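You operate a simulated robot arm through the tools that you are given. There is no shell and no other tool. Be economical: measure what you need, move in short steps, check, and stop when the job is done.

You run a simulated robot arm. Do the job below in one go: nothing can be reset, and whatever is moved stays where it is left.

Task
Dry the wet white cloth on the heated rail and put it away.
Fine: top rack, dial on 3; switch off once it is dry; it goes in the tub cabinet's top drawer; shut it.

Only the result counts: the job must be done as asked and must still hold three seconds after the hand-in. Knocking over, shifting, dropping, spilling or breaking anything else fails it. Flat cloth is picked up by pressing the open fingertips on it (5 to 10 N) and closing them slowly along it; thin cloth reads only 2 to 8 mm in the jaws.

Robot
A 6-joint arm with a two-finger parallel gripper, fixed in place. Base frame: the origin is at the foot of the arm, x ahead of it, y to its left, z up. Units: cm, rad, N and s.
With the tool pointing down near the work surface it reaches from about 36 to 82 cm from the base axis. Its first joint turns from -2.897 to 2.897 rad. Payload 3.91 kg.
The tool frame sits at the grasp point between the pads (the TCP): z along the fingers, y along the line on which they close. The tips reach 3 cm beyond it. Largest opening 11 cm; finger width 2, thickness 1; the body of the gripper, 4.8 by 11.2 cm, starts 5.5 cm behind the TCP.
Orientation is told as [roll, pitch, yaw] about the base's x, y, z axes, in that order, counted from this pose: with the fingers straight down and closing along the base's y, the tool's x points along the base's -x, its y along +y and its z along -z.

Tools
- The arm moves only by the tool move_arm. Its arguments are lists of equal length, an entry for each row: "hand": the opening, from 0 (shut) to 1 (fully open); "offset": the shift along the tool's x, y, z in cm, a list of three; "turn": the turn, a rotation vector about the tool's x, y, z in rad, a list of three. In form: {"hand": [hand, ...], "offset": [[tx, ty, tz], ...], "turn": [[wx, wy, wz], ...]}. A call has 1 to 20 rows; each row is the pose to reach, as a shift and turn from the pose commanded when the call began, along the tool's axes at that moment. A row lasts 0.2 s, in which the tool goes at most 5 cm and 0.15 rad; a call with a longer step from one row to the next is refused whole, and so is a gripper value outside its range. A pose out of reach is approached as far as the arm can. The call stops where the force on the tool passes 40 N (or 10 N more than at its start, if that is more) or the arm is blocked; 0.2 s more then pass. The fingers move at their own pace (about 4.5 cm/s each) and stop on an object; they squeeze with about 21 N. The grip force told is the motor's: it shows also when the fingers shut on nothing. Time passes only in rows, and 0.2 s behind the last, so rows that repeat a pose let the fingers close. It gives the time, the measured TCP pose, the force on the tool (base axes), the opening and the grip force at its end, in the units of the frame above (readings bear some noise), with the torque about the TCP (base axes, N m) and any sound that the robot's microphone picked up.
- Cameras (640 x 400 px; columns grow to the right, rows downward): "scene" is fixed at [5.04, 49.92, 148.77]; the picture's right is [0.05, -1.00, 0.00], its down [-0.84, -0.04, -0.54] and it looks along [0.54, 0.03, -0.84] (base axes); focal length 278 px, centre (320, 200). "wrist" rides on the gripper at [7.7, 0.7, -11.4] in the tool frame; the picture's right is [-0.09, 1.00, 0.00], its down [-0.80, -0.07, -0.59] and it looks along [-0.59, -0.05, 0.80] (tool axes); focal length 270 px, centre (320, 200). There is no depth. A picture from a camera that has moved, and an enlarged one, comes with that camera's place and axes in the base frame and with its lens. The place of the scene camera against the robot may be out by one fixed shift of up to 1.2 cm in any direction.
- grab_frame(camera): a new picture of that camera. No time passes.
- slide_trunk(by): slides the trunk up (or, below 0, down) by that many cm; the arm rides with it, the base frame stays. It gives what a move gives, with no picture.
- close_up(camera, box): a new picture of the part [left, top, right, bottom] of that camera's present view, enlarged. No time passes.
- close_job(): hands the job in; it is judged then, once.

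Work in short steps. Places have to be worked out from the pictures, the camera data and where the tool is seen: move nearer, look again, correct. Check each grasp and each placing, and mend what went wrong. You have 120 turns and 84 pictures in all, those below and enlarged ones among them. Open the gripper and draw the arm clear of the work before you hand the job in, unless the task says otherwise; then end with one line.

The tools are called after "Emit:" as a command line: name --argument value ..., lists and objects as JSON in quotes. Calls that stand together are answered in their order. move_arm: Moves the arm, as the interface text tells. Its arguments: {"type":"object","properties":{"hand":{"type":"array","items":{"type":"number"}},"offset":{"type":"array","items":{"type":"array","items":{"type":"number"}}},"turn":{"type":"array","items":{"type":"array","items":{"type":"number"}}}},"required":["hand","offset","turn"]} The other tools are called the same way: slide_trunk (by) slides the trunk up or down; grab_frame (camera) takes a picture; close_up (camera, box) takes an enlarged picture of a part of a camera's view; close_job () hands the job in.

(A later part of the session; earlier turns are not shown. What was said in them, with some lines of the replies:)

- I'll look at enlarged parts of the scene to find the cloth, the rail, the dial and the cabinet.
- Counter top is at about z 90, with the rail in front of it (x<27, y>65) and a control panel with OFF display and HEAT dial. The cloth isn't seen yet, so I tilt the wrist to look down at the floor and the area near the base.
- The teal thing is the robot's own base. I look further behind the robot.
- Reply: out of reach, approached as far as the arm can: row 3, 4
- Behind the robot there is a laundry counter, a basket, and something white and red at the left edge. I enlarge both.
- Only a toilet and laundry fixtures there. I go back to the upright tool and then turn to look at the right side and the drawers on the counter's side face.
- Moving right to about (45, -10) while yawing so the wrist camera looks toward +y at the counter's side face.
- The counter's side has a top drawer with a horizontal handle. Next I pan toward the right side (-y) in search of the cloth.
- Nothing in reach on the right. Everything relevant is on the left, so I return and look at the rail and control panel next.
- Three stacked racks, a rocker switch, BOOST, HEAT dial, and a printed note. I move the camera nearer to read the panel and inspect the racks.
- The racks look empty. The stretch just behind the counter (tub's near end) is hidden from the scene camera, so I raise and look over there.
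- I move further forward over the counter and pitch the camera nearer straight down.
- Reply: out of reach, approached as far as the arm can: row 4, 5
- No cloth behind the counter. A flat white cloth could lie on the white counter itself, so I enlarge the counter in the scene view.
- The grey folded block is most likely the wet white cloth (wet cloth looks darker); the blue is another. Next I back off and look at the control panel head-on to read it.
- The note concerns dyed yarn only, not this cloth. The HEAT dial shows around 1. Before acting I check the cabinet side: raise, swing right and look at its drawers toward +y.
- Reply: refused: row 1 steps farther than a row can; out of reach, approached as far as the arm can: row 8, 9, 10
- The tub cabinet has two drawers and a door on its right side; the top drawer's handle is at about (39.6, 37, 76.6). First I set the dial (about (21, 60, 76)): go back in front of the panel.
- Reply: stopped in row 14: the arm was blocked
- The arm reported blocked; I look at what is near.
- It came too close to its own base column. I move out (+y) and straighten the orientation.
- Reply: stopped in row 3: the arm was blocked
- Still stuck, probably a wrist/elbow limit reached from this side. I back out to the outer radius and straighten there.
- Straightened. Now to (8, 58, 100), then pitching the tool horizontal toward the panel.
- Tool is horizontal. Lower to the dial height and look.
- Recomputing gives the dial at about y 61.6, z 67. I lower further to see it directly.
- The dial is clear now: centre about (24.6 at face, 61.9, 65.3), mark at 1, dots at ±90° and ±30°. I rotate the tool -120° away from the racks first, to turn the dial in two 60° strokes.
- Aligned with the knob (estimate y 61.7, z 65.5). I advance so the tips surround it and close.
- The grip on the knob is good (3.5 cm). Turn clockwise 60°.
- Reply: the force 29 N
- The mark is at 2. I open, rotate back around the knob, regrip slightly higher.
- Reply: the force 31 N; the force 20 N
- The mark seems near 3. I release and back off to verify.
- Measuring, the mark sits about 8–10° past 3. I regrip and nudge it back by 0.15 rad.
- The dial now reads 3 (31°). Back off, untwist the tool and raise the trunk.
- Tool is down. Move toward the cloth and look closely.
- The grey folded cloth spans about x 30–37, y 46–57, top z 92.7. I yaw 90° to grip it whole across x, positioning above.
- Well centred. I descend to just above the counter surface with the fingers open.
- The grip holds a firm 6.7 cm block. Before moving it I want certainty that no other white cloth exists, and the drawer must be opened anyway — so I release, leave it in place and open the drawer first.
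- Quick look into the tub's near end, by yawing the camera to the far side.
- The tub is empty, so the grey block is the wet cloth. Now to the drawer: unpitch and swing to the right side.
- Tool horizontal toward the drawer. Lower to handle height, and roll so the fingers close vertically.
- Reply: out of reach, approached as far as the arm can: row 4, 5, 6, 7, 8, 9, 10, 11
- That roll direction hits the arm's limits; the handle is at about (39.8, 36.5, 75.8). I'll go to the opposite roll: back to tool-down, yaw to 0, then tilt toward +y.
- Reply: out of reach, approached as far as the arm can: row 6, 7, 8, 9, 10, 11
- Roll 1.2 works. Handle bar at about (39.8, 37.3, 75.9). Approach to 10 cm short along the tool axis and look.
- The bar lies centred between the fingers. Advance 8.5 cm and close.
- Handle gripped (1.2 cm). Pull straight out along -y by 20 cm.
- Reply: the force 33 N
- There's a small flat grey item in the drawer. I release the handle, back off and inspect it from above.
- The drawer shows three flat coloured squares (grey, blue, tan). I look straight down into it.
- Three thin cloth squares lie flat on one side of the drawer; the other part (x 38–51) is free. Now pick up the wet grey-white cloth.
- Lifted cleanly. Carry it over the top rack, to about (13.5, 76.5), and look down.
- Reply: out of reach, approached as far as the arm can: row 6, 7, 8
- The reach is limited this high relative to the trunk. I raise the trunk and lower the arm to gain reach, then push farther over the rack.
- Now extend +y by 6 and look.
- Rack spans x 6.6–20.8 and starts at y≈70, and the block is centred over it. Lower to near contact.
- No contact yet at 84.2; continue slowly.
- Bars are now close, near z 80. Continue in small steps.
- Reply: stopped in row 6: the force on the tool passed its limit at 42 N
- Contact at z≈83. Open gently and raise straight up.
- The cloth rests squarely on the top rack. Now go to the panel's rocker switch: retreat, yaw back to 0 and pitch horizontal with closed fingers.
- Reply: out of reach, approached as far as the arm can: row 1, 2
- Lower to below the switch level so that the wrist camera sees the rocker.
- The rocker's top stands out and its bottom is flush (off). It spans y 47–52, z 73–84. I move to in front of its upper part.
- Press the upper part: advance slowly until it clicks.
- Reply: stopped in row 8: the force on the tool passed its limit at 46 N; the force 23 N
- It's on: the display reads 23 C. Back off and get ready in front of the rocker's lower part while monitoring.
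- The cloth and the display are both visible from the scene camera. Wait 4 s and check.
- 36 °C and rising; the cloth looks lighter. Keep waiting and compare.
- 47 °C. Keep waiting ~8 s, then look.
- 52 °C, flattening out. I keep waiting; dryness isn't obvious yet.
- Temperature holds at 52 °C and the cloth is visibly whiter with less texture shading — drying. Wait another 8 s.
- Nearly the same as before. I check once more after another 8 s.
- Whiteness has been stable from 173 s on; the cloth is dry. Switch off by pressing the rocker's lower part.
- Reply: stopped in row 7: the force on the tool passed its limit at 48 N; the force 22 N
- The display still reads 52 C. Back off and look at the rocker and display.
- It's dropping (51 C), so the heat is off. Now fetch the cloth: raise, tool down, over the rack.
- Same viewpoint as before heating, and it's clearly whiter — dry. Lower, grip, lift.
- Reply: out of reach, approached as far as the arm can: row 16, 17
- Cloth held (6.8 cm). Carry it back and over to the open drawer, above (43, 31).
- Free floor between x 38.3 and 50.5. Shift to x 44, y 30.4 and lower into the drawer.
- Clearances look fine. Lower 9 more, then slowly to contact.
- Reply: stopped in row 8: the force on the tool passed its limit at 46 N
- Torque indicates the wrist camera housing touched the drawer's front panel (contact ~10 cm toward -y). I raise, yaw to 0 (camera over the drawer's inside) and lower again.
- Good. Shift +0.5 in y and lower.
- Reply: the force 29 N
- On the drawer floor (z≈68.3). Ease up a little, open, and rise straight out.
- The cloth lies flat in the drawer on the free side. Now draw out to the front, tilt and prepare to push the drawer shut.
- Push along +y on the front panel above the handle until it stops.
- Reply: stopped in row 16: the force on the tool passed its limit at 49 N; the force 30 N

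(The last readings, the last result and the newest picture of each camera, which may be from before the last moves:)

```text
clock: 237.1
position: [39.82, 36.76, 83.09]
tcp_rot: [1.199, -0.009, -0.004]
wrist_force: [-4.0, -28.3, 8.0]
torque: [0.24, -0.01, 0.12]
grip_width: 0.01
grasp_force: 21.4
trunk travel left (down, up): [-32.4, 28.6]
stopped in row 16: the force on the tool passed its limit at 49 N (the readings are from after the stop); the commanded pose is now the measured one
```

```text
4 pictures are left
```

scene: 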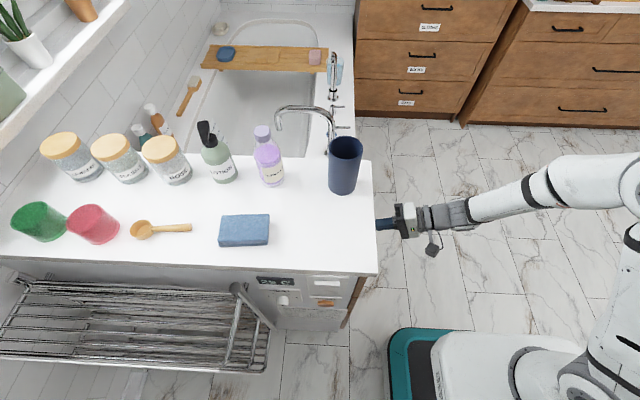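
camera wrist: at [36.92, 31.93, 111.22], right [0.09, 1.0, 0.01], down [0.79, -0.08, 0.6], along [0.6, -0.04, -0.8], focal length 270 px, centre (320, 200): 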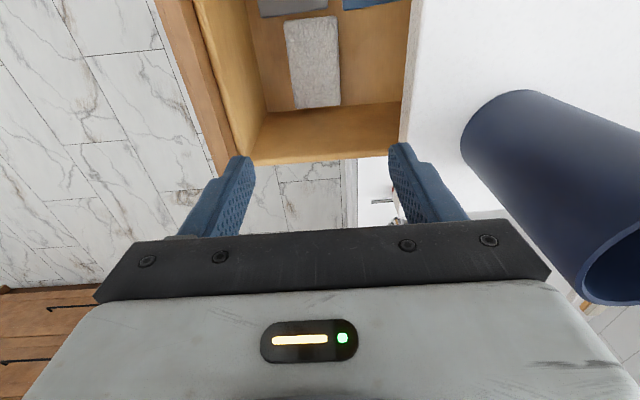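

The drawer is shut (stopped hard at the face). Back off, open the gripper, and check the display and drawer.

Emit:
move_arm --hand '[0, 0.3, 0.5, 0.5, 0.5, 0.5]' --offset '[[0, 0, -3], [0, 0, -7], [0, 0, -11], [0, 0, -15], [0, 0, -19], [0, 0, -22]]' --turn '[[0, 0, 0], [0, 0, 0], [0, 0, 0], [0, 0, 0], [0, 0, 0], [0, 0, 0]]'

Emit:
close_up --camera "scene" --box '[230, 250, 390, 340]'

Emit:
grab_frame --camera "wrist"

```text
clock: 238.4
position: [39.62, 16.73, 90.86]
tcp_rot: [1.195, -0.008, -0.002]
wrist_force: [-0.1, -0.5, 0.0]
torque: [0.01, 0.01, 0.0]
grip_width: 5.49
grasp_force: 0.0
trunk travel left (down, up): [-32.4, 28.6]
```

```text
4.00 times, centred on (310, 295) of scene
camera zoom: at [5.04, 49.92, 148.77], right [0.05, -1.0, 0.0], down [-0.84, -0.04, -0.54], along [0.54, 0.03, -0.84], focal length 1113 px, centre (360, -180)
```

zoom: 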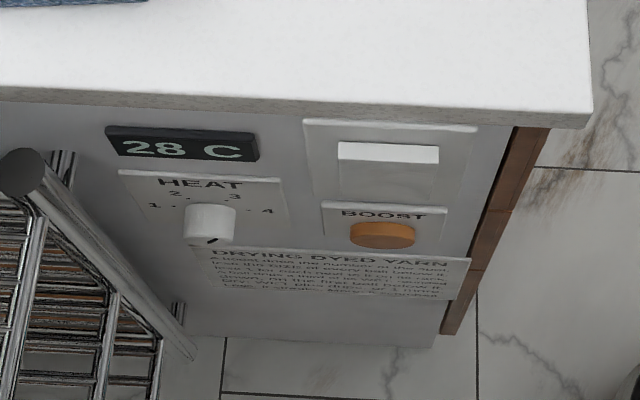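

```text
2 pictures are left
camera wrist: at [31.88, 6.52, 95.56], right [0.08, 0.36, 0.93], down [0.8, -0.58, 0.16], along [0.6, 0.73, -0.34], focal length 270 px, centre (320, 200)
```

wrist: 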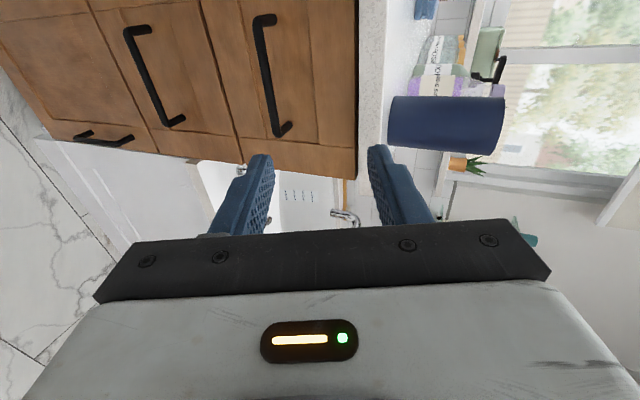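

The drawer is flush, the rail is off and down to 28 °C, and the arm is clear. I open the gripper fully while backing away a little more.

Emit:
move_arm --hand '[1, 1, 1, 1, 1, 1]' --offset '[[0, 0, -2], [0, 0, -4], [0, 0, -6], [0, 0, -6], [0, 0, -6], [0, 0, -6]]' --turn '[[0, 0, 0], [0, 0, 0], [0, 0, 0], [0, 0, 0], [0, 0, 0], [0, 0, 0]]'

Emit:
close_job

```text
clock: 239.8
position: [39.79, 11.26, 93.04]
tcp_rot: [1.197, -0.008, -0.002]
wrist_force: [-0.3, -0.2, -0.8]
torque: [0.0, 0.02, -0.02]
grip_width: 10.99
grasp_force: 0.1
trunk travel left (down, up): [-32.4, 28.6]
```

```text
The job is handed in.
```

I dried the white cloth on the top rack with the dial on 3, switched the rail off, put the cloth in the tub cabinet's top drawer and shut it; I judged it dry only by its whitening, and the display was down to 28 °C when I last looked.
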